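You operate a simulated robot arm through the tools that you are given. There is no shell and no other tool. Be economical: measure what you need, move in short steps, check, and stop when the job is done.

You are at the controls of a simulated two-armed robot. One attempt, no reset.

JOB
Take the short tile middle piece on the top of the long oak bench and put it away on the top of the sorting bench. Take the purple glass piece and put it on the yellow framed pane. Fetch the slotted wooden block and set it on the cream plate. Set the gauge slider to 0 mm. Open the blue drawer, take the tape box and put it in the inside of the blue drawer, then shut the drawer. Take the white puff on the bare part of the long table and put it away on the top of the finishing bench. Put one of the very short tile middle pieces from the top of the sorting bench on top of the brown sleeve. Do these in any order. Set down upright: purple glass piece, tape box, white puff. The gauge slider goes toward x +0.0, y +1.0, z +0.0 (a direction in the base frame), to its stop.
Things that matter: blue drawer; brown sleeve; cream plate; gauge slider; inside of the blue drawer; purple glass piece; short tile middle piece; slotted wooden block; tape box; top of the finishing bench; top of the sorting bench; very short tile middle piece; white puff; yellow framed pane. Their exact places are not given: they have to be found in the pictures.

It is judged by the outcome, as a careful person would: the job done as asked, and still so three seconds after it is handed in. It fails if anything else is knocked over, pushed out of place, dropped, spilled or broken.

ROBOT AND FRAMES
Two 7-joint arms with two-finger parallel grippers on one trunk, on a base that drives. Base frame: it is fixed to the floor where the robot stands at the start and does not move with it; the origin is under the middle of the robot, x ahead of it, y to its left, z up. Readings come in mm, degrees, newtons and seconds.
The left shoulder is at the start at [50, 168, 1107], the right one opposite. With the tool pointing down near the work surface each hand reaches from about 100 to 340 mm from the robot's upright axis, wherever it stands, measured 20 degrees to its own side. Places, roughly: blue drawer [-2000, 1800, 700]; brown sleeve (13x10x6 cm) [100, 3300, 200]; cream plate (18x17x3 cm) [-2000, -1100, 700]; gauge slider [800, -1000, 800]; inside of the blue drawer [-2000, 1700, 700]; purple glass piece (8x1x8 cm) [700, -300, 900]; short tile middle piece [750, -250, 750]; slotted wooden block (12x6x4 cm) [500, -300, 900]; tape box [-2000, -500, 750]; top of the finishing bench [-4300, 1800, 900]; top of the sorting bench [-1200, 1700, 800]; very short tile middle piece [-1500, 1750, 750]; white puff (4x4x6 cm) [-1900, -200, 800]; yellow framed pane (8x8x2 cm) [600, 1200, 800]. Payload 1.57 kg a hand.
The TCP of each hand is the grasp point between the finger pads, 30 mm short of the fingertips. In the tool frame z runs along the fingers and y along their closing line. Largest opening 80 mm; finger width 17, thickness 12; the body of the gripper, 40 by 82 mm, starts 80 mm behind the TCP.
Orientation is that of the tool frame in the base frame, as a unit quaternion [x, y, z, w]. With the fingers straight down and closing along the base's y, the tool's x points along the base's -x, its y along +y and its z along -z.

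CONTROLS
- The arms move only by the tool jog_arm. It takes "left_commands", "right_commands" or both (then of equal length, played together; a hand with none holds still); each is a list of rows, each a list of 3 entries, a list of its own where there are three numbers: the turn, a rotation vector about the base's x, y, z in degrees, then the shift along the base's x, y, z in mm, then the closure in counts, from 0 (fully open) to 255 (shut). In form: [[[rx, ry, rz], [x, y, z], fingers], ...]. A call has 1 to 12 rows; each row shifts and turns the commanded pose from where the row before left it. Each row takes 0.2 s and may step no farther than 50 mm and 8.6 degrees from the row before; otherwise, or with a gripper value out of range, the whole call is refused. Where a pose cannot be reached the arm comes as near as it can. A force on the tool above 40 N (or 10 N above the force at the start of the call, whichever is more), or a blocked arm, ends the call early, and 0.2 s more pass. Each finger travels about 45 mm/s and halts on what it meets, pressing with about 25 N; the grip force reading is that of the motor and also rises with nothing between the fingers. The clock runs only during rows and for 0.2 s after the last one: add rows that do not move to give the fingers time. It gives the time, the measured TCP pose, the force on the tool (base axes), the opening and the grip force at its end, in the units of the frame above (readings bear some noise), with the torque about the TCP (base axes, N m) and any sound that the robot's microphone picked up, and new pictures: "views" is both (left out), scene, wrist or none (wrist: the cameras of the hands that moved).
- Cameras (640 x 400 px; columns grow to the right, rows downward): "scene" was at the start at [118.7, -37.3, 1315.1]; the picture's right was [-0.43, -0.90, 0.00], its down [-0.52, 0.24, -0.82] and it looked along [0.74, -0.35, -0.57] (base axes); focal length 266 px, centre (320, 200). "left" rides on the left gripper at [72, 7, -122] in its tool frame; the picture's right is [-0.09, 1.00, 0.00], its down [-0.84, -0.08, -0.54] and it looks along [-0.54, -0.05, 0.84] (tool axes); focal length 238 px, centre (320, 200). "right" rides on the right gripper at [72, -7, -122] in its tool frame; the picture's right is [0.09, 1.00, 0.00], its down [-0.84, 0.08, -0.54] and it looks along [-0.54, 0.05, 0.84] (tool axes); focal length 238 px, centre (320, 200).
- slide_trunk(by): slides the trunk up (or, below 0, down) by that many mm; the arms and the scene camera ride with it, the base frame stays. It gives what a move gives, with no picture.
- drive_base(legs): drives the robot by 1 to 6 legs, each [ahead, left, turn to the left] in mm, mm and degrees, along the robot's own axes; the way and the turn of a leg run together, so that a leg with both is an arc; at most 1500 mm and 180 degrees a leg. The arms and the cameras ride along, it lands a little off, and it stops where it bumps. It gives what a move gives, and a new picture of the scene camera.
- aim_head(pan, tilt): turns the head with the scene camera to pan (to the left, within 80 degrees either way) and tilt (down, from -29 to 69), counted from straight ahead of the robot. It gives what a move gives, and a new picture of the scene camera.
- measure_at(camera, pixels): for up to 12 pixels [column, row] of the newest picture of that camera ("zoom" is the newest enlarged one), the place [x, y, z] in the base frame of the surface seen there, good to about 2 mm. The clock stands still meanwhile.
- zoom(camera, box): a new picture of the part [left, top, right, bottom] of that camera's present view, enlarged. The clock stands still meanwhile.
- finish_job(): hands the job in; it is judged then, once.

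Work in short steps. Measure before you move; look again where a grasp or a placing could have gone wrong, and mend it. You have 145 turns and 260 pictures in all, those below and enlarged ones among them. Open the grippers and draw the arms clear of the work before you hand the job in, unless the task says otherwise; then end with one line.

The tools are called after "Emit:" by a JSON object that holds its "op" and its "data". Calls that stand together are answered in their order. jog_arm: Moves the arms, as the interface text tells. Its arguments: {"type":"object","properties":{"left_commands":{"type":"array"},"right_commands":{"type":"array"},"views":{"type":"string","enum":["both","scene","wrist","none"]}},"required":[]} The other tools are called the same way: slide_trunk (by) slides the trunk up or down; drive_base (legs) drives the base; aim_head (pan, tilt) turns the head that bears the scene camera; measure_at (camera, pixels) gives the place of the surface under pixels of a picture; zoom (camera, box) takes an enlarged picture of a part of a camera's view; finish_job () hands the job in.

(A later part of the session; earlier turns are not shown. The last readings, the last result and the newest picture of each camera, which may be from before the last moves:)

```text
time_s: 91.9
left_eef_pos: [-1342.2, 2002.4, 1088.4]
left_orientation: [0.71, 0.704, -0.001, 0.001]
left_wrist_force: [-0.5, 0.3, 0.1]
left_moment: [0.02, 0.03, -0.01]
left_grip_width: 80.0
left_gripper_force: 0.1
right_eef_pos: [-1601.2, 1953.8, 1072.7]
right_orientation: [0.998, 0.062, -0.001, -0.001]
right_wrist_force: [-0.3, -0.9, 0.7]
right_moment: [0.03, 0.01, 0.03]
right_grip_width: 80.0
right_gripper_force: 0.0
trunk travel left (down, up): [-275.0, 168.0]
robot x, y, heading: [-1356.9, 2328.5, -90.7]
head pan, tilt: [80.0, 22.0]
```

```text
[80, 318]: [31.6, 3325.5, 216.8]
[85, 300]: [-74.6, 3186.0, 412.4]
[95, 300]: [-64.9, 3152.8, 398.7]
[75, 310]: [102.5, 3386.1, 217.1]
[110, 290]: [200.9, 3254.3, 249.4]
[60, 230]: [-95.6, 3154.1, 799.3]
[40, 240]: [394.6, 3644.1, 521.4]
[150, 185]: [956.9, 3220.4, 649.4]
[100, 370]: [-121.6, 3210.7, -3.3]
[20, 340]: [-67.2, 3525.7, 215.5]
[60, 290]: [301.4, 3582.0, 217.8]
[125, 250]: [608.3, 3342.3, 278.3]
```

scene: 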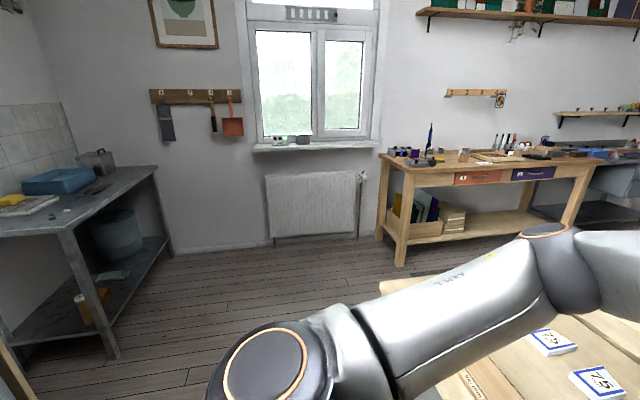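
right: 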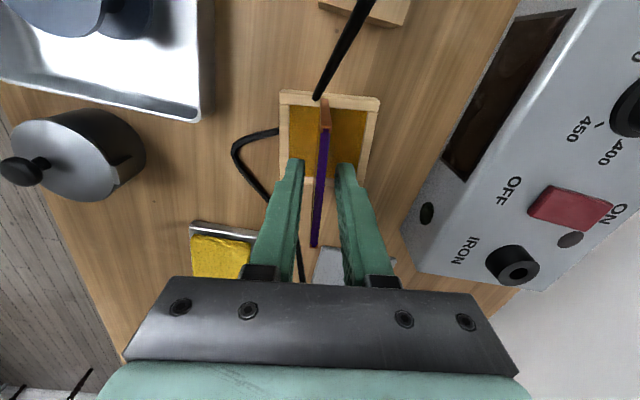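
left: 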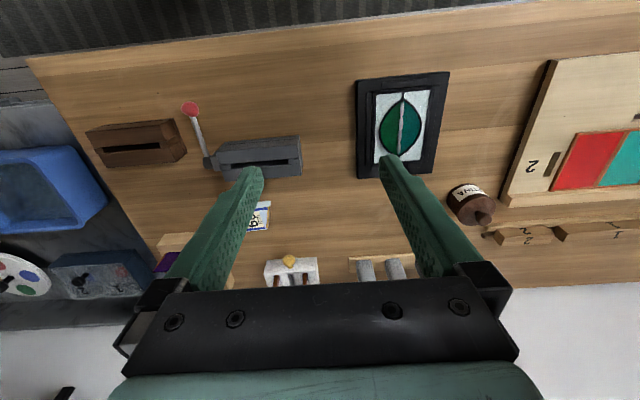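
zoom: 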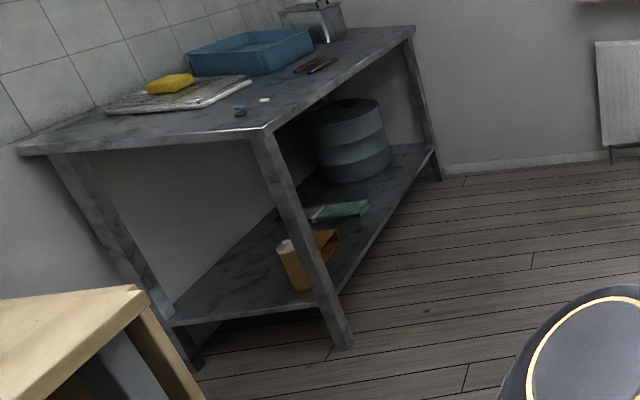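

The sleeve sits on the lower shelf (z≈217) near the rack's front, so I'll grip the tile with a 30° forward tilt for later. I drive closer to the tiles and turn the right hand.

Emit:
{"op": "drive_base", "data": {"legs": [[130, 60, 0.7]]}}

Emit:
{"op": "jog_arm", "data": {"right_commands": [[[0, 0, 8.3], [0, 0, 0], 0], [[0, 0, 8.3], [0, 0, 0], 0], [[0, 0, 8.3], [0, 0, 0], 0], [[0, 0, 8.3], [0, 0, 0], 0], [[0, 0, 8.3], [0, 0, 0], 0], [[0, 0, 8.3], [0, 0, 0], 0], [[0, 0, 8.3], [0, 0, 0], 0], [[0, 0, 8.3], [0, 0, 0], 0], [[0, 0, 8.3], [0, 0, 0], 0], [[0, 0, 8.3], [0, 0, 0], 0]], "views": "none"}}

Emit:
{"op": "jog_arm", "data": {"right_commands": [[[-7.5, 0, 0], [6, -15, -30], 0], [[-7.5, 0, 0], [6, -15, -30], 0], [[-7.5, 0, 0], [6, -15, -30], 0], [[-7.5, 0, 0], [6, -15, -30], 0], [[0, 0, 0], [0, 0, 0], 0]]}}

```text
time_s: 93.2
left_eef_pos: [-1295.4, 1910.4, 1088.2]
left_orientation: [0.709, 0.705, 0.001, 0.001]
left_wrist_force: [0.4, -0.5, -0.4]
left_moment: [-0.02, 0.01, -0.01]
left_grip_width: 80.0
left_gripper_force: 0.1
right_eef_pos: [-1554.7, 1862.7, 1073.7]
right_orientation: [0.998, 0.063, 0.0, -0.001]
right_wrist_force: [-0.3, 0.9, 0.2]
right_moment: [-0.02, -0.03, -0.02]
right_grip_width: 79.7
right_gripper_force: 0.0
trunk travel left (down, up): [-275.0, 168.0]
robot x, y, heading: [-1310.3, 2234.8, -90.7]
head pan, tilt: [80.0, 22.0]
stopped in leg 1: the robot was blocked; the commanded pose is now the measured one
```

scene: 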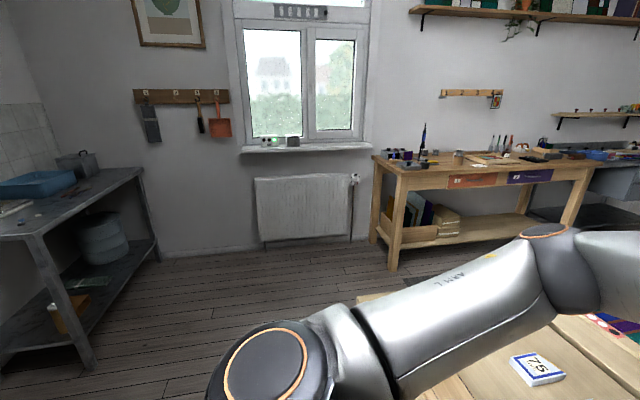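

```text
time_s: 95.4
left_eef_pos: [-1295.2, 1908.6, 1087.9]
left_orientation: [0.709, 0.705, 0.001, -0.001]
left_wrist_force: [0.1, 0.0, -0.8]
left_moment: [0.03, -0.01, 0.01]
left_grip_width: 80.0
left_gripper_force: 0.0
right_eef_pos: [-1555.3, 1860.5, 1072.6]
right_orientation: [0.704, 0.71, 0.0, -0.001]
right_wrist_force: [0.8, 0.9, 1.1]
right_moment: [0.0, 0.01, -0.01]
right_grip_width: 79.9
right_gripper_force: 0.0
trunk travel left (down, up): [-275.0, 168.0]
robot x, y, heading: [-1309.5, 2233.3, -90.7]
head pan, tilt: [80.0, 22.0]
```

```text
time_s: 96.6
left_eef_pos: [-1294.0, 1907.8, 1088.2]
left_orientation: [0.709, 0.705, 0.0, -0.001]
left_wrist_force: [-0.5, -0.2, 0.5]
left_moment: [0.0, 0.02, 0.0]
left_grip_width: 79.8
left_gripper_force: 0.1
right_eef_pos: [-1530.7, 1801.5, 952.1]
right_orientation: [0.681, 0.684, -0.184, 0.182]
right_wrist_force: [1.0, 0.6, 0.1]
right_moment: [0.0, 0.03, -0.01]
right_grip_width: 79.6
right_gripper_force: 0.1
trunk travel left (down, up): [-275.0, 168.0]
robot x, y, heading: [-1309.1, 2232.5, -90.3]
head pan, tilt: [80.0, 22.0]
```

scene: 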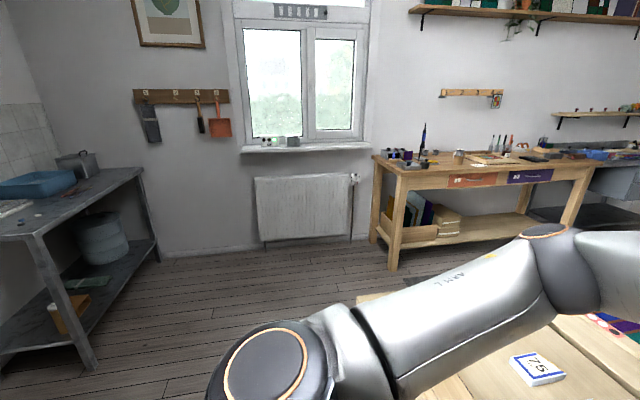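
right: 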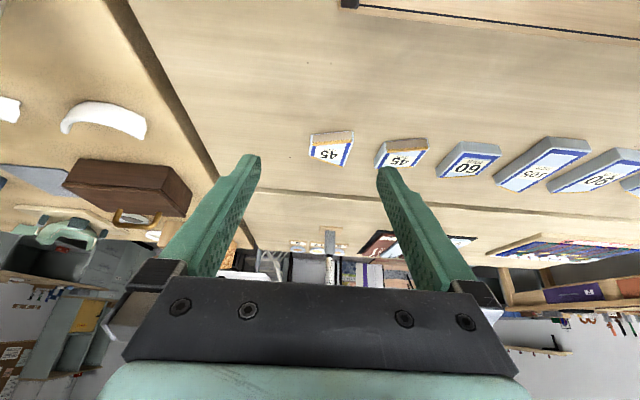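

The base stopped against the bench front at y≈2234. I measure the 45 tile at (332,150) in the wrist image.

Emit:
{"op": "measure_at", "data": {"camera": "right", "pixels": [[311, 143], [354, 140], [342, 166], [313, 157], [330, 150], [330, 137], [375, 152], [280, 150], [405, 150]]}}

Emit:
{"op": "zoom", "data": {"camera": "right", "box": [270, 100, 450, 200]}}

```text
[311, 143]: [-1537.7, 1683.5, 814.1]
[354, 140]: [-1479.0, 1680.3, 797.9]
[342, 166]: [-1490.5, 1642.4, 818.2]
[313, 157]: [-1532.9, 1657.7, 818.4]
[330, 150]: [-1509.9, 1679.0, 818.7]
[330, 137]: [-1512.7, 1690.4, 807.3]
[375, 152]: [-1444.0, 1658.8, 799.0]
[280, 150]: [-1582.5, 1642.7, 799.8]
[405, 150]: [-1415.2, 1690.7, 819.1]
```

```text
3.56 times, centred on (360, 150) of right
```

zoom: 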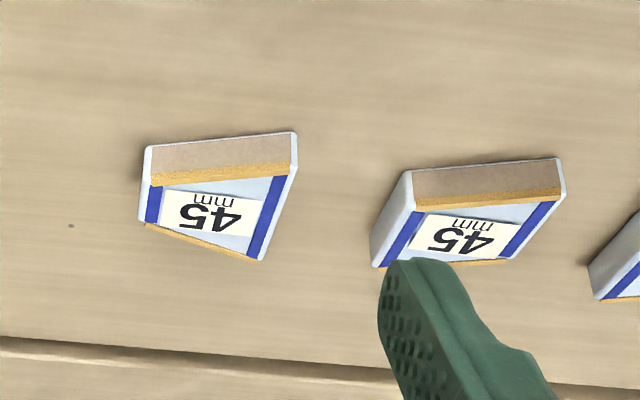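

The tile spans x −1538…−1486, centre y≈1670. I bring the fingers around it with the TCP at [−1511,1681,832] and close.

Emit:
{"op": "jog_arm", "data": {"right_commands": [[[0, 0, 0], [9, -35, -25], 0], [[0, 0, 0], [10, -45, -25], 0], [[0, 0, 0], [0, -40, -30], 0], [[0, 0, 0], [0, 0, -38], 0], [[0, 0, 0], [0, 0, 0], 0]], "views": "wrist"}}

```text
refused: row 2 steps farther than a row can; nothing moved
```

Row 2 was slightly too long, so I split it.

Emit:
{"op": "jog_arm", "data": {"right_commands": [[[0, 0, 0], [7, -30, -20], 0], [[0, 0, 0], [6, -30, -20], 0], [[0, 0, 0], [6, -30, -20], 0], [[0, 0, 0], [0, -30, -22], 0], [[0, 0, 0], [0, 0, -35], 0], [[0, 0, 0], [0, 0, 0], 0]], "views": "wrist"}}

```text
time_s: 98.0
left_eef_pos: [-1293.5, 1909.3, 1087.7]
left_orientation: [0.709, 0.706, 0.001, -0.002]
left_wrist_force: [-0.5, -0.4, -0.3]
left_moment: [0.02, 0.01, -0.03]
left_grip_width: 80.2
left_gripper_force: 0.0
right_eef_pos: [-1522.0, 1688.0, 845.0]
right_orientation: [0.682, 0.684, -0.185, 0.183]
right_wrist_force: [-0.1, -0.2, -0.1]
right_moment: [0.02, 0.0, 0.01]
right_grip_width: 80.4
right_gripper_force: 0.0
right hand out of reach, approached as far as the arm can: row 5
trunk travel left (down, up): [-275.0, 168.0]
robot x, y, heading: [-1308.8, 2234.2, -90.5]
head pan, tilt: [80.0, 22.0]
```

right: 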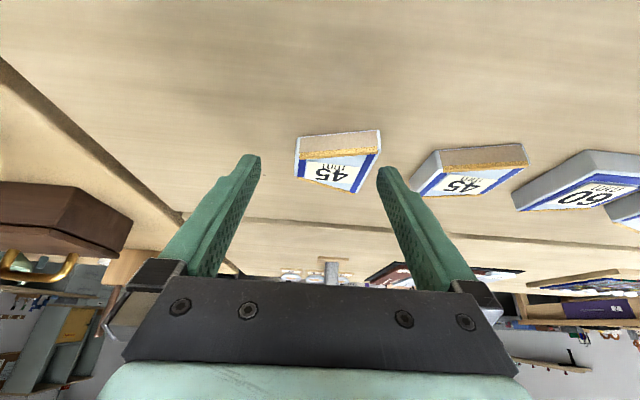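

The reach ends 13 mm too high. I lift the hand 85 mm and lower the trunk 100 mm to gain reach.

Emit:
{"op": "jog_arm", "data": {"right_commands": [[[0, 0, 0], [5, 0, 45], 0], [[0, 0, 0], [5, 0, 45], 0]], "views": "none"}}

Emit:
{"op": "slide_trunk", "data": {"by": -80}}

```text
time_s: 98.6
left_eef_pos: [-1295.1, 1909.4, 1087.0]
left_orientation: [0.709, 0.705, 0.0, -0.001]
left_wrist_force: [-0.1, -0.6, 0.7]
left_moment: [0.02, 0.0, -0.02]
left_grip_width: 80.2
left_gripper_force: 0.0
right_eef_pos: [-1513.2, 1687.8, 932.9]
right_orientation: [0.682, 0.684, -0.185, 0.181]
right_wrist_force: [-0.1, -0.1, -0.5]
right_moment: [-0.01, -0.01, -0.04]
right_grip_width: 80.0
right_gripper_force: 0.1
trunk travel left (down, up): [-275.0, 168.0]
robot x, y, heading: [-1309.7, 2231.8, -90.6]
head pan, tilt: [80.0, 22.0]
```

```text
time_s: 99.8
left_eef_pos: [-1294.8, 1909.4, 1007.0]
left_orientation: [0.709, 0.706, 0.001, 0.0]
left_wrist_force: [0.4, 0.1, 0.5]
left_moment: [0.01, 0.03, 0.0]
left_grip_width: 80.1
left_gripper_force: 0.1
right_eef_pos: [-1513.1, 1688.5, 853.6]
right_orientation: [0.682, 0.683, -0.185, 0.182]
right_wrist_force: [0.8, -0.5, -0.1]
right_moment: [0.02, -0.02, 0.0]
right_grip_width: 80.0
right_gripper_force: 0.0
trunk travel left (down, up): [-195.0, 248.0]
robot x, y, heading: [-1312.5, 2232.3, -90.6]
head pan, tilt: [80.0, 22.0]
```

Now I go to [−1511,1681,832] and close.

Emit:
{"op": "jog_arm", "data": {"right_commands": [[[0, 0, 0], [2, -7, -10], 0], [[0, 0, 0], [0, 0, -11], 0], [[0, 0, 0], [0, 0, 0], 0], [[0, 0, 0], [0, 0, 0], 255], [[0, 0, 0], [0, 0, 0], 255], [[0, 0, 0], [0, 0, 0], 255], [[0, 0, 0], [0, 0, 0], 255]], "views": "wrist"}}

```text
time_s: 101.3
left_eef_pos: [-1293.8, 1909.2, 1006.3]
left_orientation: [0.709, 0.705, 0.001, -0.001]
left_wrist_force: [1.2, 0.8, 0.2]
left_moment: [0.02, -0.02, -0.04]
left_grip_width: 80.0
left_gripper_force: 0.1
right_eef_pos: [-1511.3, 1680.4, 833.4]
right_orientation: [0.682, 0.684, -0.184, 0.182]
right_wrist_force: [0.4, -0.2, 0.3]
right_moment: [-0.01, 0.02, 0.02]
right_grip_width: 53.8
right_gripper_force: 21.9
trunk travel left (down, up): [-195.0, 248.0]
robot x, y, heading: [-1305.7, 2229.4, -90.6]
head pan, tilt: [80.0, 22.0]
```

right: 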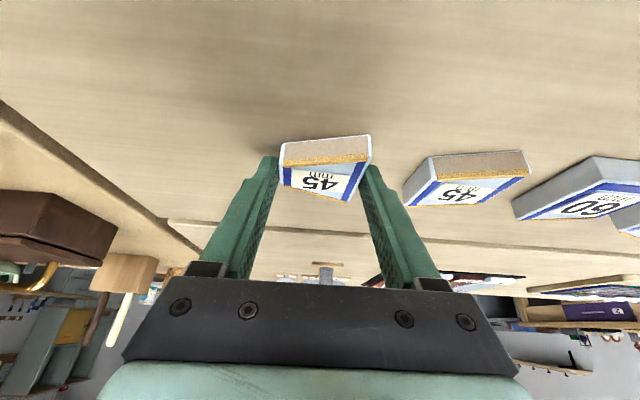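

Gripped at 53.8 mm. I lift and pull back.

Emit:
{"op": "jog_arm", "data": {"right_commands": [[[0, 0, 0], [0, 0, 30], 255], [[0, 0, 0], [0, 0, 45], 255], [[0, 0, 0], [0, 25, 40], 255], [[0, 0, 0], [0, 40, 25], 255], [[0, 0, 0], [0, 45, 0], 255], [[0, 0, 0], [0, 45, 0], 255]]}}

```text
time_s: 102.8
left_eef_pos: [-1295.1, 1908.8, 1009.0]
left_orientation: [0.708, 0.706, -0.001, 0.0]
left_wrist_force: [0.8, 0.2, 1.1]
left_moment: [0.03, 0.03, 0.0]
left_grip_width: 79.7
left_gripper_force: 0.0
right_eef_pos: [-1511.1, 1835.8, 971.5]
right_orientation: [0.681, 0.685, -0.185, 0.182]
right_wrist_force: [-0.7, -0.9, 0.3]
right_moment: [0.02, -0.01, 0.0]
right_grip_width: 53.7
right_gripper_force: 21.9
trunk travel left (down, up): [-195.0, 248.0]
robot x, y, heading: [-1310.8, 2232.2, -90.3]
head pan, tilt: [80.0, 22.0]
```

scene: 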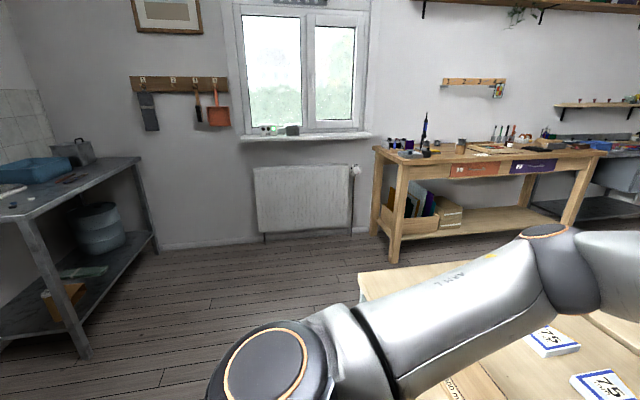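
right: 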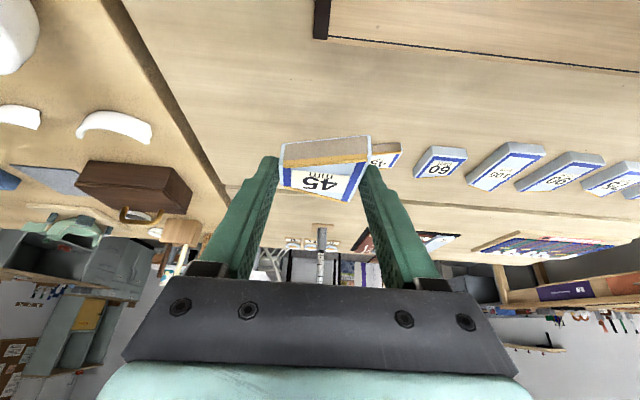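

The tile is held. I drive to in front of the rack and face it (+y).

Emit:
{"op": "drive_base", "data": {"legs": [[-200, 0, 0], [0, 1450, 0], [0, 0, 179.5]]}}

Emit:
{"op": "aim_head", "data": {"pan": 0, "tilt": 50}}

```text
time_s: 118.5
left_eef_pos: [142.0, 2731.5, 1007.1]
left_orientation: [-0.695, 0.719, 0.0, -0.001]
left_wrist_force: [0.7, 0.7, 0.0]
left_moment: [0.01, 0.05, 0.01]
left_grip_width: 79.9
left_gripper_force: 0.1
right_eef_pos: [360.4, 2799.1, 971.9]
right_orientation: [-0.674, 0.692, 0.179, 0.187]
right_wrist_force: [-0.2, -0.2, -1.6]
right_moment: [0.02, -0.02, -0.01]
right_grip_width: 53.3
right_gripper_force: 22.1
trunk travel left (down, up): [-195.0, 248.0]
robot x, y, heading: [145.9, 2408.2, 87.9]
head pan, tilt: [80.0, 22.0]
```

scene: 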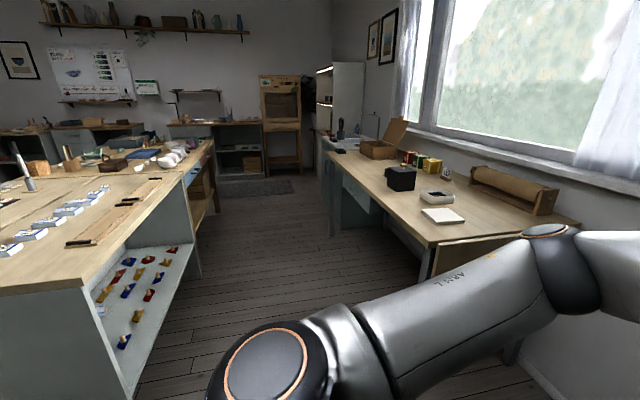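

```text
time_s: 120.0
left_eef_pos: [142.4, 2731.1, 1007.3]
left_orientation: [-0.695, 0.719, -0.001, -0.001]
left_wrist_force: [-0.2, 0.6, -0.2]
left_moment: [0.03, 0.02, 0.01]
left_grip_width: 80.1
left_gripper_force: 0.0
right_eef_pos: [360.7, 2799.4, 972.0]
right_orientation: [-0.674, 0.691, 0.179, 0.187]
right_wrist_force: [0.0, 1.7, -1.6]
right_moment: [-0.03, 0.0, -0.03]
right_grip_width: 53.3
right_gripper_force: 21.6
trunk travel left (down, up): [-195.0, 248.0]
robot x, y, heading: [150.7, 2405.6, 88.1]
head pan, tilt: [0.0, 50.0]
```

scene: 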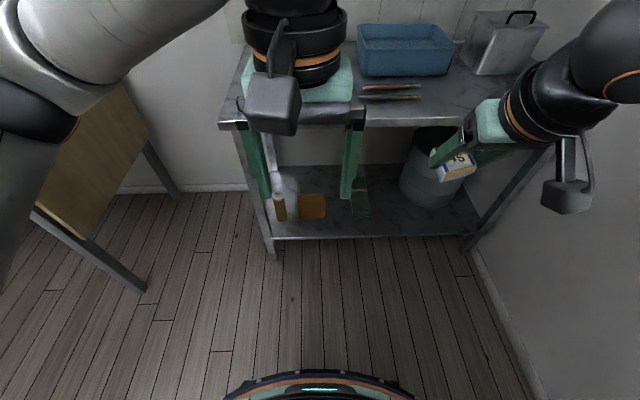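

On the lower shelf: a brown box at (312,206), with a bottle left of it at (278,195). I enlarge and measure.

Emit:
{"op": "zoom", "data": {"camera": "scene", "box": [230, 130, 410, 260]}}

Emit:
{"op": "measure_at", "data": {"camera": "scene", "pixels": [[312, 200], [300, 197], [325, 197], [298, 217], [327, 216], [312, 210], [279, 200], [360, 190], [320, 236], [330, 124], [240, 122], [362, 212]]}}

```text
3.08 times, centred on (320, 195) of scene
```

zoom: 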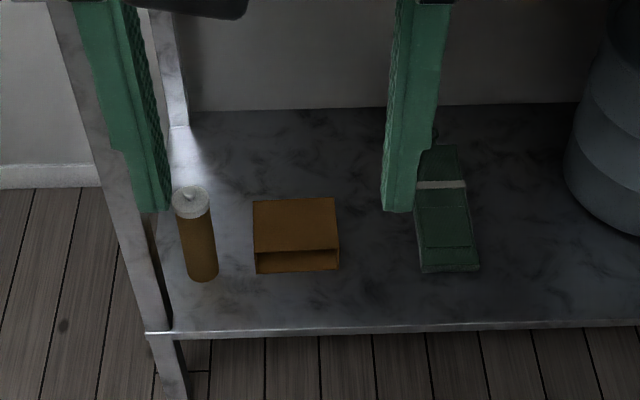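

```text
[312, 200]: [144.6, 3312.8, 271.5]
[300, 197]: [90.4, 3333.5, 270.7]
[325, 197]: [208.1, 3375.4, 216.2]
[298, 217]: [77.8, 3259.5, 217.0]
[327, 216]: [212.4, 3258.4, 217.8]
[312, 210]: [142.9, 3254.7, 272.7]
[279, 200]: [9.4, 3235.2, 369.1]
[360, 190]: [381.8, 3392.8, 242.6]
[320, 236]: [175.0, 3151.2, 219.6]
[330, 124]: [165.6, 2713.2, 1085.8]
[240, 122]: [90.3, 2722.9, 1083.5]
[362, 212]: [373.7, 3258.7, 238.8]
```

The sleeve top is x 78–212, y 3252–3340, z≈271.5. I measure the robot's own front rim to know how close the base can get.

Emit:
{"op": "measure_at", "data": {"camera": "scene", "pixels": [[318, 372], [318, 378], [318, 390], [280, 385], [270, 250], [262, 225]]}}

```text
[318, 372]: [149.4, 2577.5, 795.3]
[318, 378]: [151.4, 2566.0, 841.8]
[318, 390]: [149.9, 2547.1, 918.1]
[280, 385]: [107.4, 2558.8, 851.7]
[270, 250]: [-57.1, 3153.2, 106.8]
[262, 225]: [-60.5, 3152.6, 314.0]
```

The torso radius is about 172 mm and the base perhaps 270. I draw both hands in (left out to its side and higher, right closer) before driving up to the rack.

Emit:
{"op": "jog_arm", "data": {"left_commands": [[[0, 0, 0], [-37, -23, 17], 0], [[0, 0, 0], [-37, -23, 17], 0], [[0, 0, 0], [-37, -23, 17], 0], [[0, 0, 0], [-37, -23, 17], 0], [[0, 0, 0], [-37, -23, 17], 0], [[0, 0, 0], [-37, -23, 17], 0]], "right_commands": [[[0, 0, 0], [-10, -32, 0], 255], [[0, 0, 0], [-10, -32, 0], 255], [[0, 0, 0], [-10, -32, 0], 255], [[0, 0, 0], [-10, -32, 0], 255], [[0, 0, 0], [-10, -32, 0], 255], [[0, 0, 0], [-10, -32, 0], 255]], "views": "scene"}}

```text
time_s: 121.4
left_eef_pos: [-79.9, 2592.8, 1113.4]
left_orientation: [-0.693, 0.721, -0.002, -0.001]
left_wrist_force: [-0.2, 0.0, -0.6]
left_moment: [0.04, 0.01, -0.01]
left_grip_width: 80.0
left_gripper_force: 0.0
right_eef_pos: [288.4, 2644.3, 1004.9]
right_orientation: [-0.666, 0.707, 0.165, 0.172]
right_wrist_force: [2.1, 1.5, 1.4]
right_moment: [-0.4, 0.15, 0.24]
right_grip_width: 53.3
right_gripper_force: 21.9
right hand out of reach, approached as far as the arm can: row 3, 4, 5, 6
trunk travel left (down, up): [-195.0, 248.0]
robot x, y, heading: [146.7, 2405.7, 88.1]
head pan, tilt: [0.0, 50.0]
```

scene: 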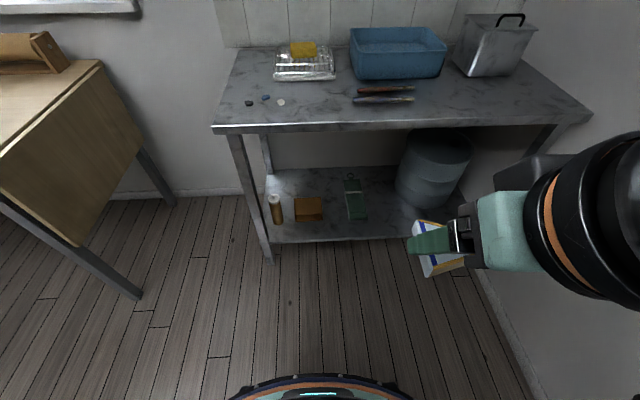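

The right arm is near its inner limit, with a slight moment. I ease it outward and lower the trunk fully here in the open.

Emit:
{"op": "jog_arm", "data": {"right_commands": [[[0, 0, 0], [15, 20, -10], 255], [[0, 0, 0], [15, 10, -20], 255]], "views": "none"}}

Emit:
{"op": "slide_trunk", "data": {"by": -190}}

Emit:
{"op": "jog_arm", "data": {"right_commands": [[[0, 0, 0], [-5, -5, -45], 255], [[0, 0, 0], [-5, -5, -45], 255], [[0, 0, 0], [-5, -5, -45], 255], [[0, 0, 0], [-5, 0, -45], 255], [[0, 0, 0], [-5, 0, -45], 255], [[0, 0, 0], [-5, 0, -45], 255], [[0, 0, 0], [0, 0, -45], 255], [[0, 0, 0], [0, 0, 0], 255]]}}

```text
time_s: 122.0
left_eef_pos: [-80.8, 2593.9, 1113.8]
left_orientation: [-0.695, 0.719, -0.001, -0.001]
left_wrist_force: [0.1, 0.6, 0.6]
left_moment: [-0.01, -0.02, 0.04]
left_grip_width: 79.8
left_gripper_force: 0.1
right_eef_pos: [299.8, 2685.7, 996.2]
right_orientation: [-0.674, 0.691, 0.179, 0.188]
right_wrist_force: [0.2, -0.3, -1.0]
right_moment: [0.02, 0.04, -0.01]
right_grip_width: 53.3
right_gripper_force: 22.1
right hand out of reach, approached as far as the arm can: row 1, 2
trunk travel left (down, up): [-195.0, 248.0]
robot x, y, heading: [147.0, 2413.2, 87.8]
head pan, tilt: [0.0, 50.0]
```

```text
time_s: 124.1
left_eef_pos: [-81.0, 2594.1, 922.9]
left_orientation: [-0.695, 0.719, -0.001, 0.0]
left_wrist_force: [-0.1, -0.4, 0.2]
left_moment: [0.01, 0.01, -0.01]
left_grip_width: 79.9
left_gripper_force: 0.0
right_eef_pos: [300.6, 2686.6, 806.9]
right_orientation: [-0.674, 0.692, 0.178, 0.187]
right_wrist_force: [0.7, -0.3, 0.0]
right_moment: [0.01, -0.03, 0.0]
right_grip_width: 53.5
right_gripper_force: 22.4
trunk travel left (down, up): [-5.0, 438.0]
robot x, y, heading: [147.3, 2409.3, 87.9]
head pan, tilt: [0.0, 50.0]
```

```text
time_s: 125.9
left_eef_pos: [-80.2, 2593.9, 922.5]
left_orientation: [-0.696, 0.718, -0.001, -0.001]
left_wrist_force: [-0.6, -0.3, -0.1]
left_moment: [0.0, 0.0, -0.01]
left_grip_width: 80.2
left_gripper_force: 0.0
right_eef_pos: [315.0, 2749.9, 575.3]
right_orientation: [-0.674, 0.692, 0.178, 0.186]
right_wrist_force: [-0.6, 0.4, -0.2]
right_moment: [-0.02, -0.01, 0.02]
right_grip_width: 53.1
right_gripper_force: 22.5
right hand out of reach, approached as far as the arm can: row 1, 2, 3, 4, 5, 6, 7
trunk travel left (down, up): [-5.0, 438.0]
robot x, y, heading: [149.7, 2405.9, 87.9]
head pan, tilt: [0.0, 50.0]
```

scene: 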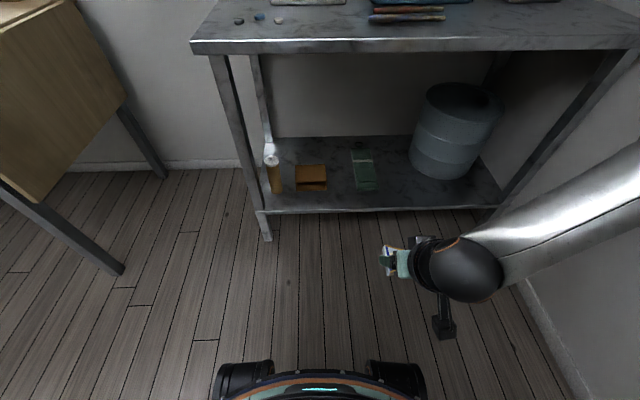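
right: 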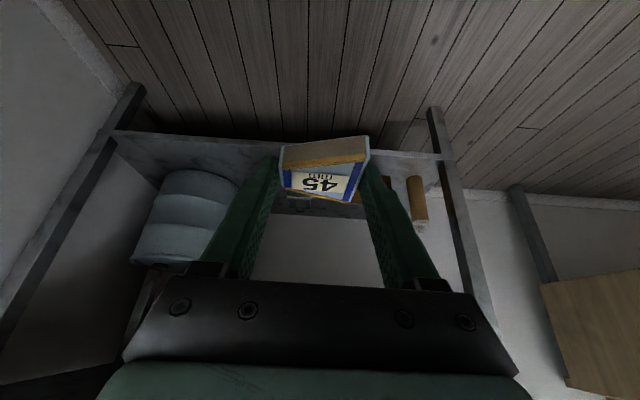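

I continue down to z≈345 with some forward motion, to see the low reach before approaching the rack.

Emit:
{"op": "jog_arm", "data": {"right_commands": [[[0, 0, 0], [0, 15, -40], 255], [[0, 0, 0], [0, 15, -40], 255], [[0, 0, 0], [0, 15, -40], 255], [[0, 0, 0], [0, 15, -40], 255], [[0, 0, 0], [0, 15, -40], 255], [[0, 0, 0], [0, 0, -30], 255], [[0, 0, 0], [0, 0, 0], 255]], "views": "scene"}}

```text
time_s: 127.5
left_eef_pos: [-80.1, 2594.5, 922.6]
left_orientation: [-0.696, 0.718, 0.0, -0.001]
left_wrist_force: [0.6, 0.0, -0.1]
left_moment: [-0.01, -0.02, -0.01]
left_grip_width: 79.9
left_gripper_force: 0.1
right_eef_pos: [418.8, 2814.1, 484.5]
right_orientation: [-0.674, 0.692, 0.178, 0.187]
right_wrist_force: [0.1, -0.3, -0.6]
right_moment: [0.02, -0.01, 0.05]
right_grip_width: 53.1
right_gripper_force: 22.1
right hand out of reach, approached as far as the arm can: row 1, 2, 3, 4, 5, 6
trunk travel left (down, up): [-5.0, 438.0]
robot x, y, heading: [146.1, 2409.5, 88.1]
head pan, tilt: [0.0, 50.0]
```

scene: 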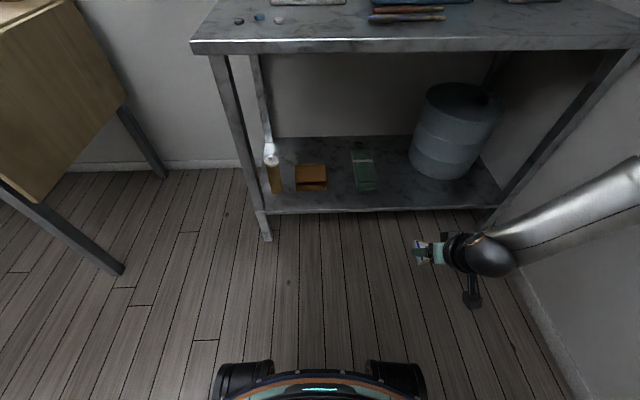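

The limit seems to be the folding of the arm near the body. I move the hand forward 100 mm and try lower again.

Emit:
{"op": "jog_arm", "data": {"right_commands": [[[0, 0, 0], [-20, 45, 0], 255], [[0, 0, 0], [-20, 45, 0], 255], [[0, 0, 0], [-10, 20, -40], 255], [[0, 0, 0], [-10, 0, -40], 255], [[0, 0, 0], [-10, 0, -40], 255], [[0, 0, 0], [0, 0, -40], 255], [[0, 0, 0], [0, 0, 0], 255]], "views": "scene"}}

```text
time_s: 129.1
left_eef_pos: [-80.1, 2594.9, 922.6]
left_orientation: [-0.695, 0.719, -0.001, -0.001]
left_wrist_force: [-0.1, 0.2, 1.4]
left_moment: [0.02, -0.02, 0.02]
left_grip_width: 80.3
left_gripper_force: 0.1
right_eef_pos: [434.4, 2862.6, 486.5]
right_orientation: [-0.674, 0.692, 0.178, 0.187]
right_wrist_force: [-0.9, 0.9, -0.4]
right_moment: [-0.06, -0.05, -0.01]
right_grip_width: 53.3
right_gripper_force: 22.0
right hand out of reach, approached as far as the arm can: row 1, 2, 3, 4, 5, 6
trunk travel left (down, up): [-5.0, 438.0]
robot x, y, heading: [147.9, 2407.2, 87.9]
head pan, tilt: [0.0, 50.0]
```

scene: 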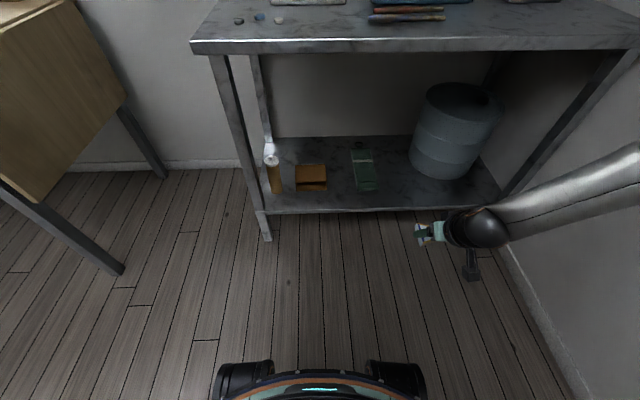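

I test whether a vertical tool gets lower: I undo the tilt here, then go down.

Emit:
{"op": "jog_arm", "data": {"right_commands": [[[-7.5, 0, 0], [-10, -20, 0], 255], [[-7.5, 0, 0], [-10, -20, 0], 255], [[-7.5, 0, 0], [-10, -20, 0], 255], [[-7.5, 0, 0], [-10, -20, 0], 255], [[0, 0, 0], [-10, 0, -40], 255], [[0, 0, 0], [-10, 0, -40], 255], [[0, 0, 0], [-10, 0, -40], 255], [[0, 0, 0], [-10, 0, -40], 255], [[0, 0, 0], [0, 0, 0], 255]], "views": "both"}}

```text
time_s: 131.1
left_eef_pos: [-80.5, 2593.6, 922.8]
left_orientation: [-0.696, 0.718, 0.0, -0.001]
left_wrist_force: [-1.1, 0.4, 0.1]
left_moment: [-0.02, 0.01, -0.02]
left_grip_width: 80.1
left_gripper_force: 0.1
right_eef_pos: [419.9, 2747.4, 463.3]
right_orientation: [-0.699, 0.715, -0.006, 0.006]
right_wrist_force: [-0.6, -0.5, -1.0]
right_moment: [0.02, 0.01, 0.01]
right_grip_width: 53.0
right_gripper_force: 22.8
right hand out of reach, approached as far as the arm can: row 4, 5, 6, 7, 8
trunk travel left (down, up): [-5.0, 438.0]
robot x, y, heading: [146.3, 2405.2, 88.0]
head pan, tilt: [0.0, 50.0]
```

scene: 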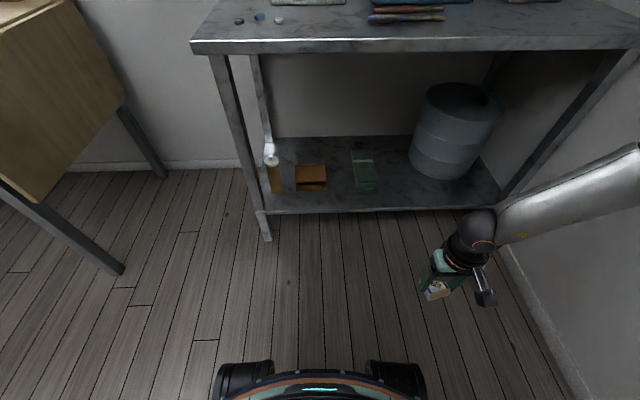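
right: 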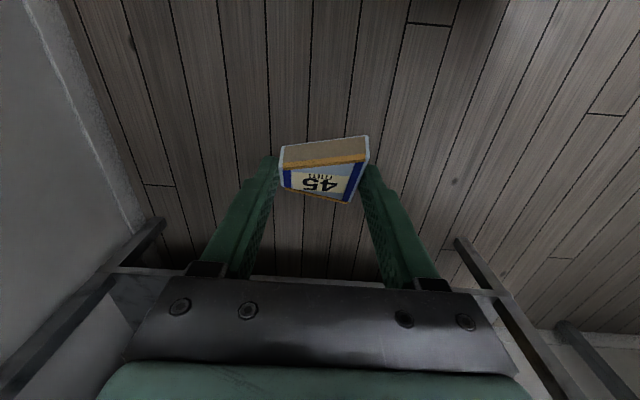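

Low reach needs the hand nearer the axis (about 340 mm at 20°). I move to about 300 mm at 20° right, then down.

Emit:
{"op": "jog_arm", "data": {"right_commands": [[[0, 0, 0], [-40, -14, 20], 255], [[0, 0, 0], [-40, -14, 10], 255], [[0, 0, 0], [-45, -14, 0], 255], [[0, 0, 0], [-45, -14, 0], 255], [[0, 0, 0], [0, 0, -45], 255], [[0, 0, 0], [0, 0, -45], 255], [[0, 0, 0], [0, 0, -45], 255], [[0, 0, 0], [0, 0, -45], 255], [[0, 0, 0], [0, 0, 0], 255]], "views": "scene"}}

```text
time_s: 133.1
left_eef_pos: [-80.4, 2593.8, 923.4]
left_orientation: [-0.695, 0.719, -0.001, -0.001]
left_wrist_force: [-0.6, -0.9, -0.2]
left_moment: [-0.01, 0.04, 0.0]
left_grip_width: 80.1
left_gripper_force: 0.2
right_eef_pos: [392.8, 2687.3, 469.2]
right_orientation: [-0.699, 0.715, -0.007, 0.006]
right_wrist_force: [-0.1, -0.5, -0.3]
right_moment: [0.01, 0.01, 0.02]
right_grip_width: 53.3
right_gripper_force: 22.3
right hand out of reach, approached as far as the arm can: row 2, 3, 4, 5, 6, 7, 8
trunk travel left (down, up): [-5.0, 438.0]
robot x, y, heading: [145.5, 2403.5, 88.0]
head pan, tilt: [0.0, 50.0]
```

scene: 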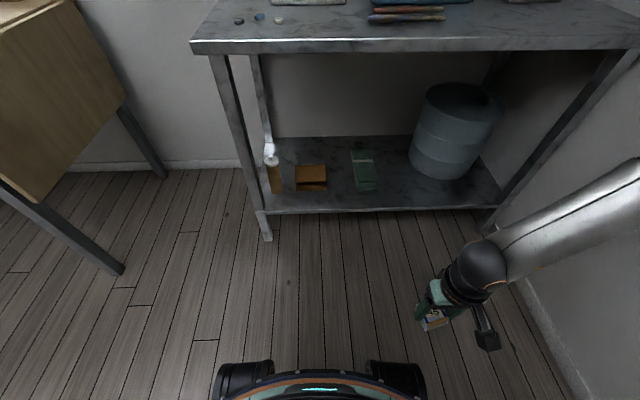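

The wrist seems limited with this yaw, but at +90° yaw the hand previously came far inward. I turn +48° about z while moving inward and then down.

Emit:
{"op": "jog_arm", "data": {"right_commands": [[[0, 0, 8], [-15, 0, 0], 255], [[0, 0, 8], [-15, 0, 0], 255], [[0, 0, 8], [-15, 0, 0], 255], [[0, 0, 8], [-15, 0, 0], 255], [[0, 0, 8], [-15, 0, 0], 255], [[0, 0, 8], [-15, 0, 0], 255], [[0, 0, 0], [0, 0, -40], 255], [[0, 0, 0], [0, 0, -40], 255], [[0, 0, 0], [0, 0, -40], 255], [[0, 0, 0], [0, 0, -30], 255], [[0, 0, 0], [0, 0, 0], 255]], "views": "scene"}}

```text
time_s: 135.5
left_eef_pos: [-80.7, 2595.9, 923.4]
left_orientation: [-0.695, 0.719, -0.001, -0.001]
left_wrist_force: [-0.1, -0.2, 0.4]
left_moment: [-0.03, 0.0, 0.01]
left_grip_width: 80.0
left_gripper_force: 0.1
right_eef_pos: [408.2, 2682.7, 460.5]
right_orientation: [0.93, -0.368, 0.004, -0.008]
right_wrist_force: [0.2, 0.7, -0.9]
right_moment: [-0.01, -0.01, -0.01]
right_grip_width: 53.3
right_gripper_force: 21.4
right hand out of reach, approached as far as the arm can: row 1, 2, 3, 4, 5, 6, 7, 8, 9, 10
trunk travel left (down, up): [-5.0, 438.0]
robot x, y, heading: [146.2, 2409.0, 87.8]
head pan, tilt: [0.0, 50.0]
```

scene: 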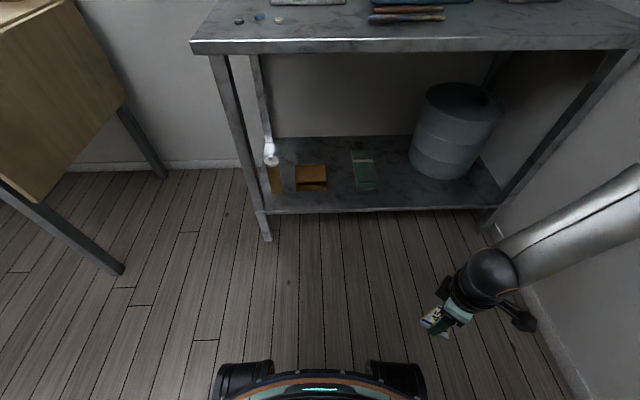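

Yaw doesn't help, so I look at the arm's posture.

Emit:
{"op": "aim_head", "data": {"pan": -60, "tilt": 45}}

```text
time_s: 136.8
left_eef_pos: [-80.0, 2594.8, 923.4]
left_orientation: [-0.695, 0.719, -0.001, -0.001]
left_wrist_force: [-0.2, -0.1, 1.3]
left_moment: [-0.03, 0.02, 0.01]
left_grip_width: 80.0
left_gripper_force: 0.1
right_eef_pos: [408.3, 2682.4, 459.6]
right_orientation: [0.93, -0.368, 0.003, -0.008]
right_wrist_force: [0.9, -1.0, -0.8]
right_moment: [-0.01, 0.01, 0.04]
right_grip_width: 53.2
right_gripper_force: 22.2
trunk travel left (down, up): [-5.0, 438.0]
robot x, y, heading: [142.2, 2405.0, 88.0]
head pan, tilt: [-60.0, 45.0]
```

scene: 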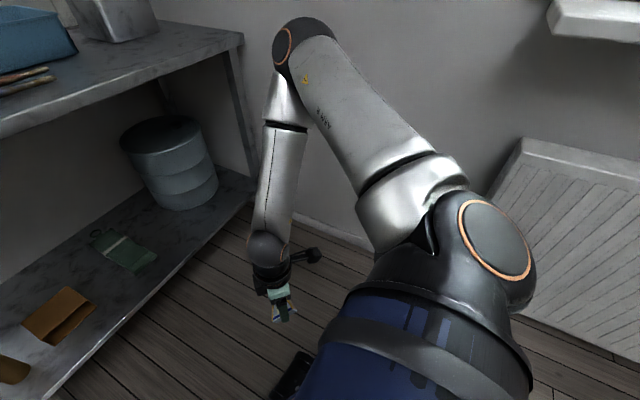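

I measure points on the shoulder, elbow and wrist to understand the limit.

Emit:
{"op": "measure_at", "data": {"camera": "scene", "pixels": [[300, 35], [283, 45], [495, 240], [400, 200], [265, 245], [270, 275], [283, 110], [410, 150], [281, 310]]}}

```text
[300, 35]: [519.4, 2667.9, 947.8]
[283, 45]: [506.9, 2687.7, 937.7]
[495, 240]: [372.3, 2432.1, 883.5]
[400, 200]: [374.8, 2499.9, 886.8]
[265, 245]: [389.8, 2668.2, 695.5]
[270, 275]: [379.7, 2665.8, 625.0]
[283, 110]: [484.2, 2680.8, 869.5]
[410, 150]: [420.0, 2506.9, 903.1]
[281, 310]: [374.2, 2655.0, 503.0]
```

The elbow is raised above the shoulder with about 120° flexion. I try extending the arm forward first, then lowering with it extended.

Emit:
{"op": "jog_arm", "data": {"right_commands": [[[0, 0, -8], [-10, 40, 20], 255], [[0, 0, -8], [-10, 40, 20], 255], [[0, 0, -8], [-10, 40, 20], 255], [[0, 0, -8], [-10, 40, 0], 255], [[0, 0, -8], [-10, 40, 0], 255], [[0, 0, -8], [-10, 40, 0], 255], [[0, 0, 0], [0, 0, -40], 255], [[0, 0, 0], [0, 0, -40], 255], [[0, 0, 0], [0, 0, -40], 255], [[0, 0, 0], [0, 0, -40], 255], [[0, 0, 0], [0, 0, 0], 255]], "views": "scene"}}

```text
time_s: 139.2
left_eef_pos: [-79.8, 2593.2, 922.7]
left_orientation: [-0.695, 0.719, 0.0, 0.0]
left_wrist_force: [-0.2, 0.7, -0.5]
left_moment: [0.02, 0.0, 0.03]
left_grip_width: 80.1
left_gripper_force: 0.0
right_eef_pos: [437.6, 2816.4, 483.9]
right_orientation: [-0.699, 0.715, -0.006, 0.006]
right_wrist_force: [-0.5, -0.5, -1.1]
right_moment: [0.04, 0.03, 0.0]
right_grip_width: 53.1
right_gripper_force: 22.0
right hand out of reach, approached as far as the arm can: row 4, 5, 6, 7, 8, 9, 10
trunk travel left (down, up): [-5.0, 438.0]
robot x, y, heading: [148.6, 2409.2, 87.8]
head pan, tilt: [-60.0, 45.0]
```

scene: 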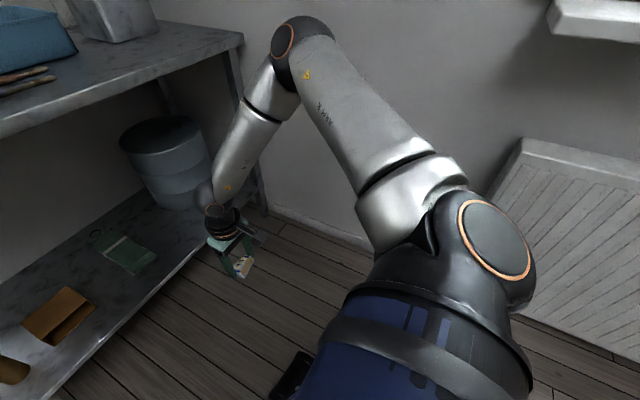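

The upper arm appears stuck. I try a different path: out to the right side, then down, to see whether the elbow drops.

Emit:
{"op": "jog_arm", "data": {"right_commands": [[[0, 0, 0], [40, -25, 0], 255], [[0, 0, 0], [40, -25, 0], 255], [[0, 0, 0], [40, -25, 0], 255], [[0, 0, 0], [40, -25, 0], 255], [[0, 0, 0], [0, -25, -40], 255], [[0, 0, 0], [0, -25, -40], 255], [[0, 0, 0], [0, 0, -40], 255], [[0, 0, 0], [0, 0, -40], 255], [[0, 0, 0], [0, 0, 0], 255]], "views": "scene"}}

```text
time_s: 141.2
left_eef_pos: [-80.2, 2593.9, 922.7]
left_orientation: [-0.695, 0.719, -0.001, -0.001]
left_wrist_force: [0.2, -0.4, 0.6]
left_moment: [0.0, 0.03, 0.02]
left_grip_width: 79.7
left_gripper_force: 0.1
right_eef_pos: [600.1, 2664.7, 397.5]
right_orientation: [-0.7, 0.714, -0.008, 0.006]
right_wrist_force: [1.1, 0.1, -0.6]
right_moment: [0.03, -0.01, 0.01]
right_grip_width: 52.9
right_gripper_force: 21.3
right hand out of reach, approached as far as the arm can: row 7, 8
trunk travel left (down, up): [-5.0, 438.0]
robot x, y, heading: [147.3, 2410.5, 88.1]
head pan, tilt: [-60.0, 45.0]
```

scene: 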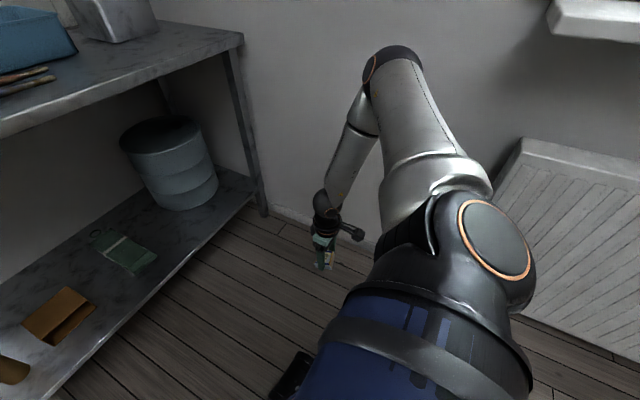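

Further right got lower (z 397). I continue outward-back and down to let the elbow drop.

Emit:
{"op": "jog_arm", "data": {"right_commands": [[[0, 0, 0], [10, -45, 0], 255], [[0, 0, 0], [10, -45, 0], 255], [[0, 0, 0], [10, -45, 0], 255], [[0, 0, 0], [0, 0, -40], 255], [[0, 0, 0], [0, 0, -40], 255], [[0, 0, 0], [0, 0, -40], 255], [[0, 0, 0], [0, 0, 0], 255]], "views": "scene"}}

```text
time_s: 142.8
left_eef_pos: [-80.8, 2594.6, 922.4]
left_orientation: [-0.695, 0.719, -0.001, -0.001]
left_wrist_force: [-0.4, 0.2, -0.3]
left_moment: [-0.02, 0.02, 0.0]
left_grip_width: 80.0
left_gripper_force: 0.0
right_eef_pos: [627.2, 2530.7, 274.8]
right_orientation: [-0.7, 0.714, -0.007, 0.007]
right_wrist_force: [-0.4, -0.5, -0.9]
right_moment: [-0.02, 0.0, 0.03]
right_grip_width: 52.9
right_gripper_force: 21.6
trunk travel left (down, up): [-5.0, 438.0]
robot x, y, heading: [148.1, 2403.6, 87.7]
head pan, tilt: [-60.0, 45.0]
```

scene: 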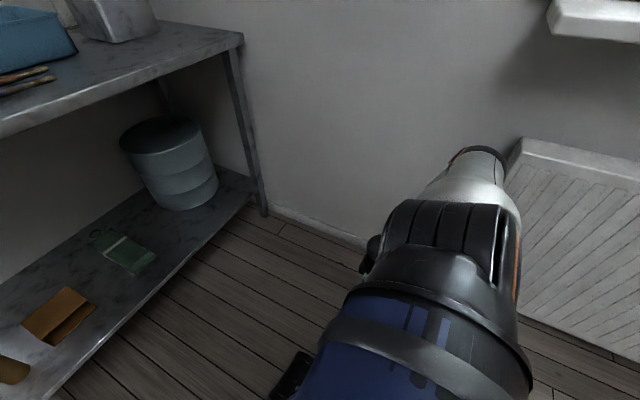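

Now the arm is at z=275 to the side, in a new configuration. I sweep forward and inward at low height (z≈330).

Emit:
{"op": "jog_arm", "data": {"right_commands": [[[0, 0, 0], [-20, 35, 10], 255], [[0, 0, 0], [-20, 35, 10], 255], [[0, 0, 0], [-30, 35, 10], 255], [[0, 0, 0], [-35, 25, 10], 255], [[0, 0, 0], [-40, 20, 10], 255], [[0, 0, 0], [-40, 10, 5], 255], [[0, 0, 0], [-40, 10, 0], 255], [[0, 0, 0], [-40, 0, 0], 255], [[0, 0, 0], [-40, 0, 0], 255], [[0, 0, 0], [0, 0, 0], 255]], "views": "scene"}}

```text
time_s: 145.0
left_eef_pos: [-80.0, 2594.2, 921.9]
left_orientation: [-0.695, 0.719, -0.001, -0.001]
left_wrist_force: [0.5, -0.2, 0.0]
left_moment: [0.0, -0.02, 0.02]
left_grip_width: 80.0
left_gripper_force: 0.0
right_eef_pos: [321.2, 2698.1, 330.0]
right_orientation: [-0.7, 0.714, -0.008, 0.006]
right_wrist_force: [0.2, -0.5, -1.0]
right_moment: [0.04, -0.04, 0.01]
right_grip_width: 53.2
right_gripper_force: 22.0
trunk travel left (down, up): [-5.0, 438.0]
robot x, y, heading: [145.9, 2410.8, 88.1]
head pan, tilt: [-60.0, 45.0]
```

scene: 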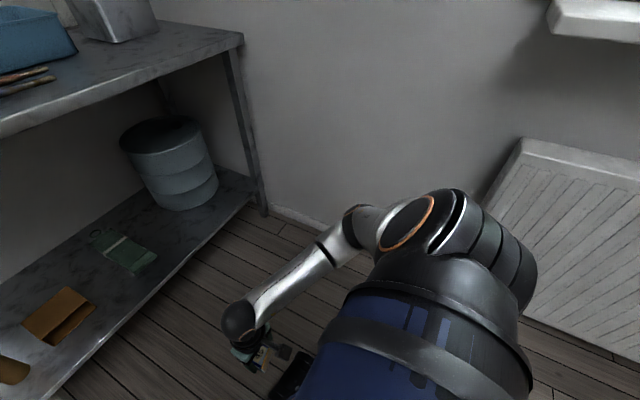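

The elbow is now down and the low reach works. I restore the 30° tilt so the tile is level, and test forward reach at z≈320.

Emit:
{"op": "jog_arm", "data": {"right_commands": [[[7.5, 0, 0], [-5, 10, 0], 255], [[7.5, 0, 0], [-5, 10, 0], 255], [[7.5, 0, 0], [-5, 10, 0], 255], [[7.5, 0, 0], [-5, 10, 0], 255], [[0, 0, 0], [-5, 30, 0], 255], [[0, 0, 0], [-5, 30, 0], 255], [[0, 0, 0], [-5, 30, 0], 255], [[0, 0, 0], [-5, 30, 0], 255], [[0, 0, 0], [0, 0, 0], 255]], "views": "both"}}

```text
time_s: 145.7
left_eef_pos: [-81.2, 2594.8, 923.3]
left_orientation: [-0.695, 0.719, 0.0, -0.001]
left_wrist_force: [0.3, 0.6, -0.5]
left_moment: [0.01, 0.02, 0.0]
left_grip_width: 79.9
left_gripper_force: 0.1
right_eef_pos: [312.1, 2731.5, 335.0]
right_orientation: [-0.688, 0.71, 0.099, 0.112]
right_wrist_force: [-1.2, -0.3, -0.7]
right_moment: [-0.12, 0.01, -0.01]
right_grip_width: 53.1
right_gripper_force: 21.4
right hand out of reach, approached as far as the arm can: row 3
trunk travel left (down, up): [-5.0, 438.0]
robot x, y, heading: [143.5, 2409.2, 87.9]
head pan, tilt: [-60.0, 45.0]
stopped in row 3 (right hand): the force on the tool passed its limit (the readings are from after the stop); the commanded pose is now the measured one
```

scene: 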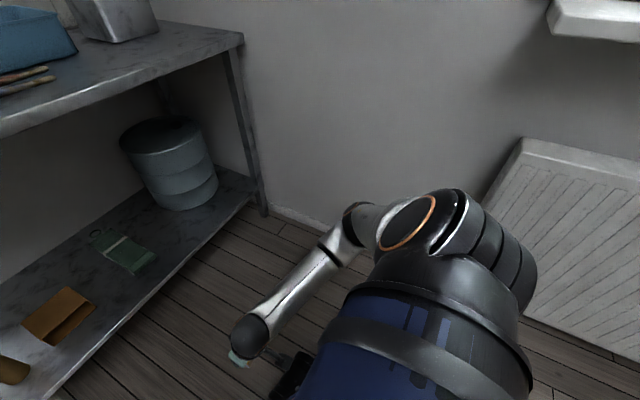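
right: 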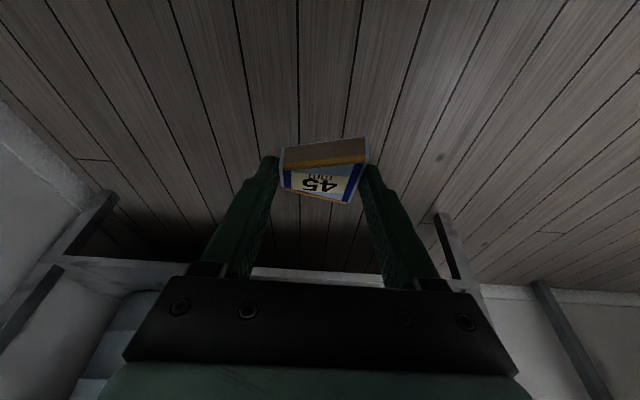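

A force stop came at 17° tilt, probably the wrist camera nearing the robot's base. I move forward first, then tilt further.

Emit:
{"op": "jog_arm", "data": {"right_commands": [[[0, 0, 0], [0, 15, 10], 255], [[0, 0, 0], [0, 30, 5], 255], [[0, 0, 0], [0, 30, 0], 255], [[6, 0, 0], [0, 15, 0], 255], [[6, 0, 0], [0, 15, 0], 255], [[0, 0, 0], [0, 20, 0], 255], [[0, 0, 0], [0, 0, 0], 255]], "views": "scene"}}

```text
time_s: 147.3
left_eef_pos: [-79.7, 2593.1, 922.7]
left_orientation: [-0.696, 0.718, 0.0, -0.001]
left_wrist_force: [-1.3, 0.1, -0.5]
left_moment: [0.01, 0.04, -0.01]
left_grip_width: 80.1
left_gripper_force: 0.1
right_eef_pos: [312.5, 2854.9, 349.3]
right_orientation: [-0.674, 0.695, 0.173, 0.182]
right_wrist_force: [0.3, 0.4, -1.4]
right_moment: [-0.01, -0.01, -0.04]
right_grip_width: 53.3
right_gripper_force: 22.0
trunk travel left (down, up): [-5.0, 438.0]
robot x, y, heading: [144.3, 2406.6, 87.8]
head pan, tilt: [-60.0, 45.0]
```

scene: 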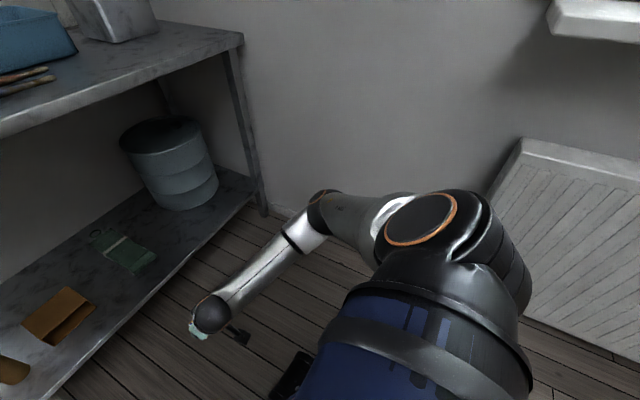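

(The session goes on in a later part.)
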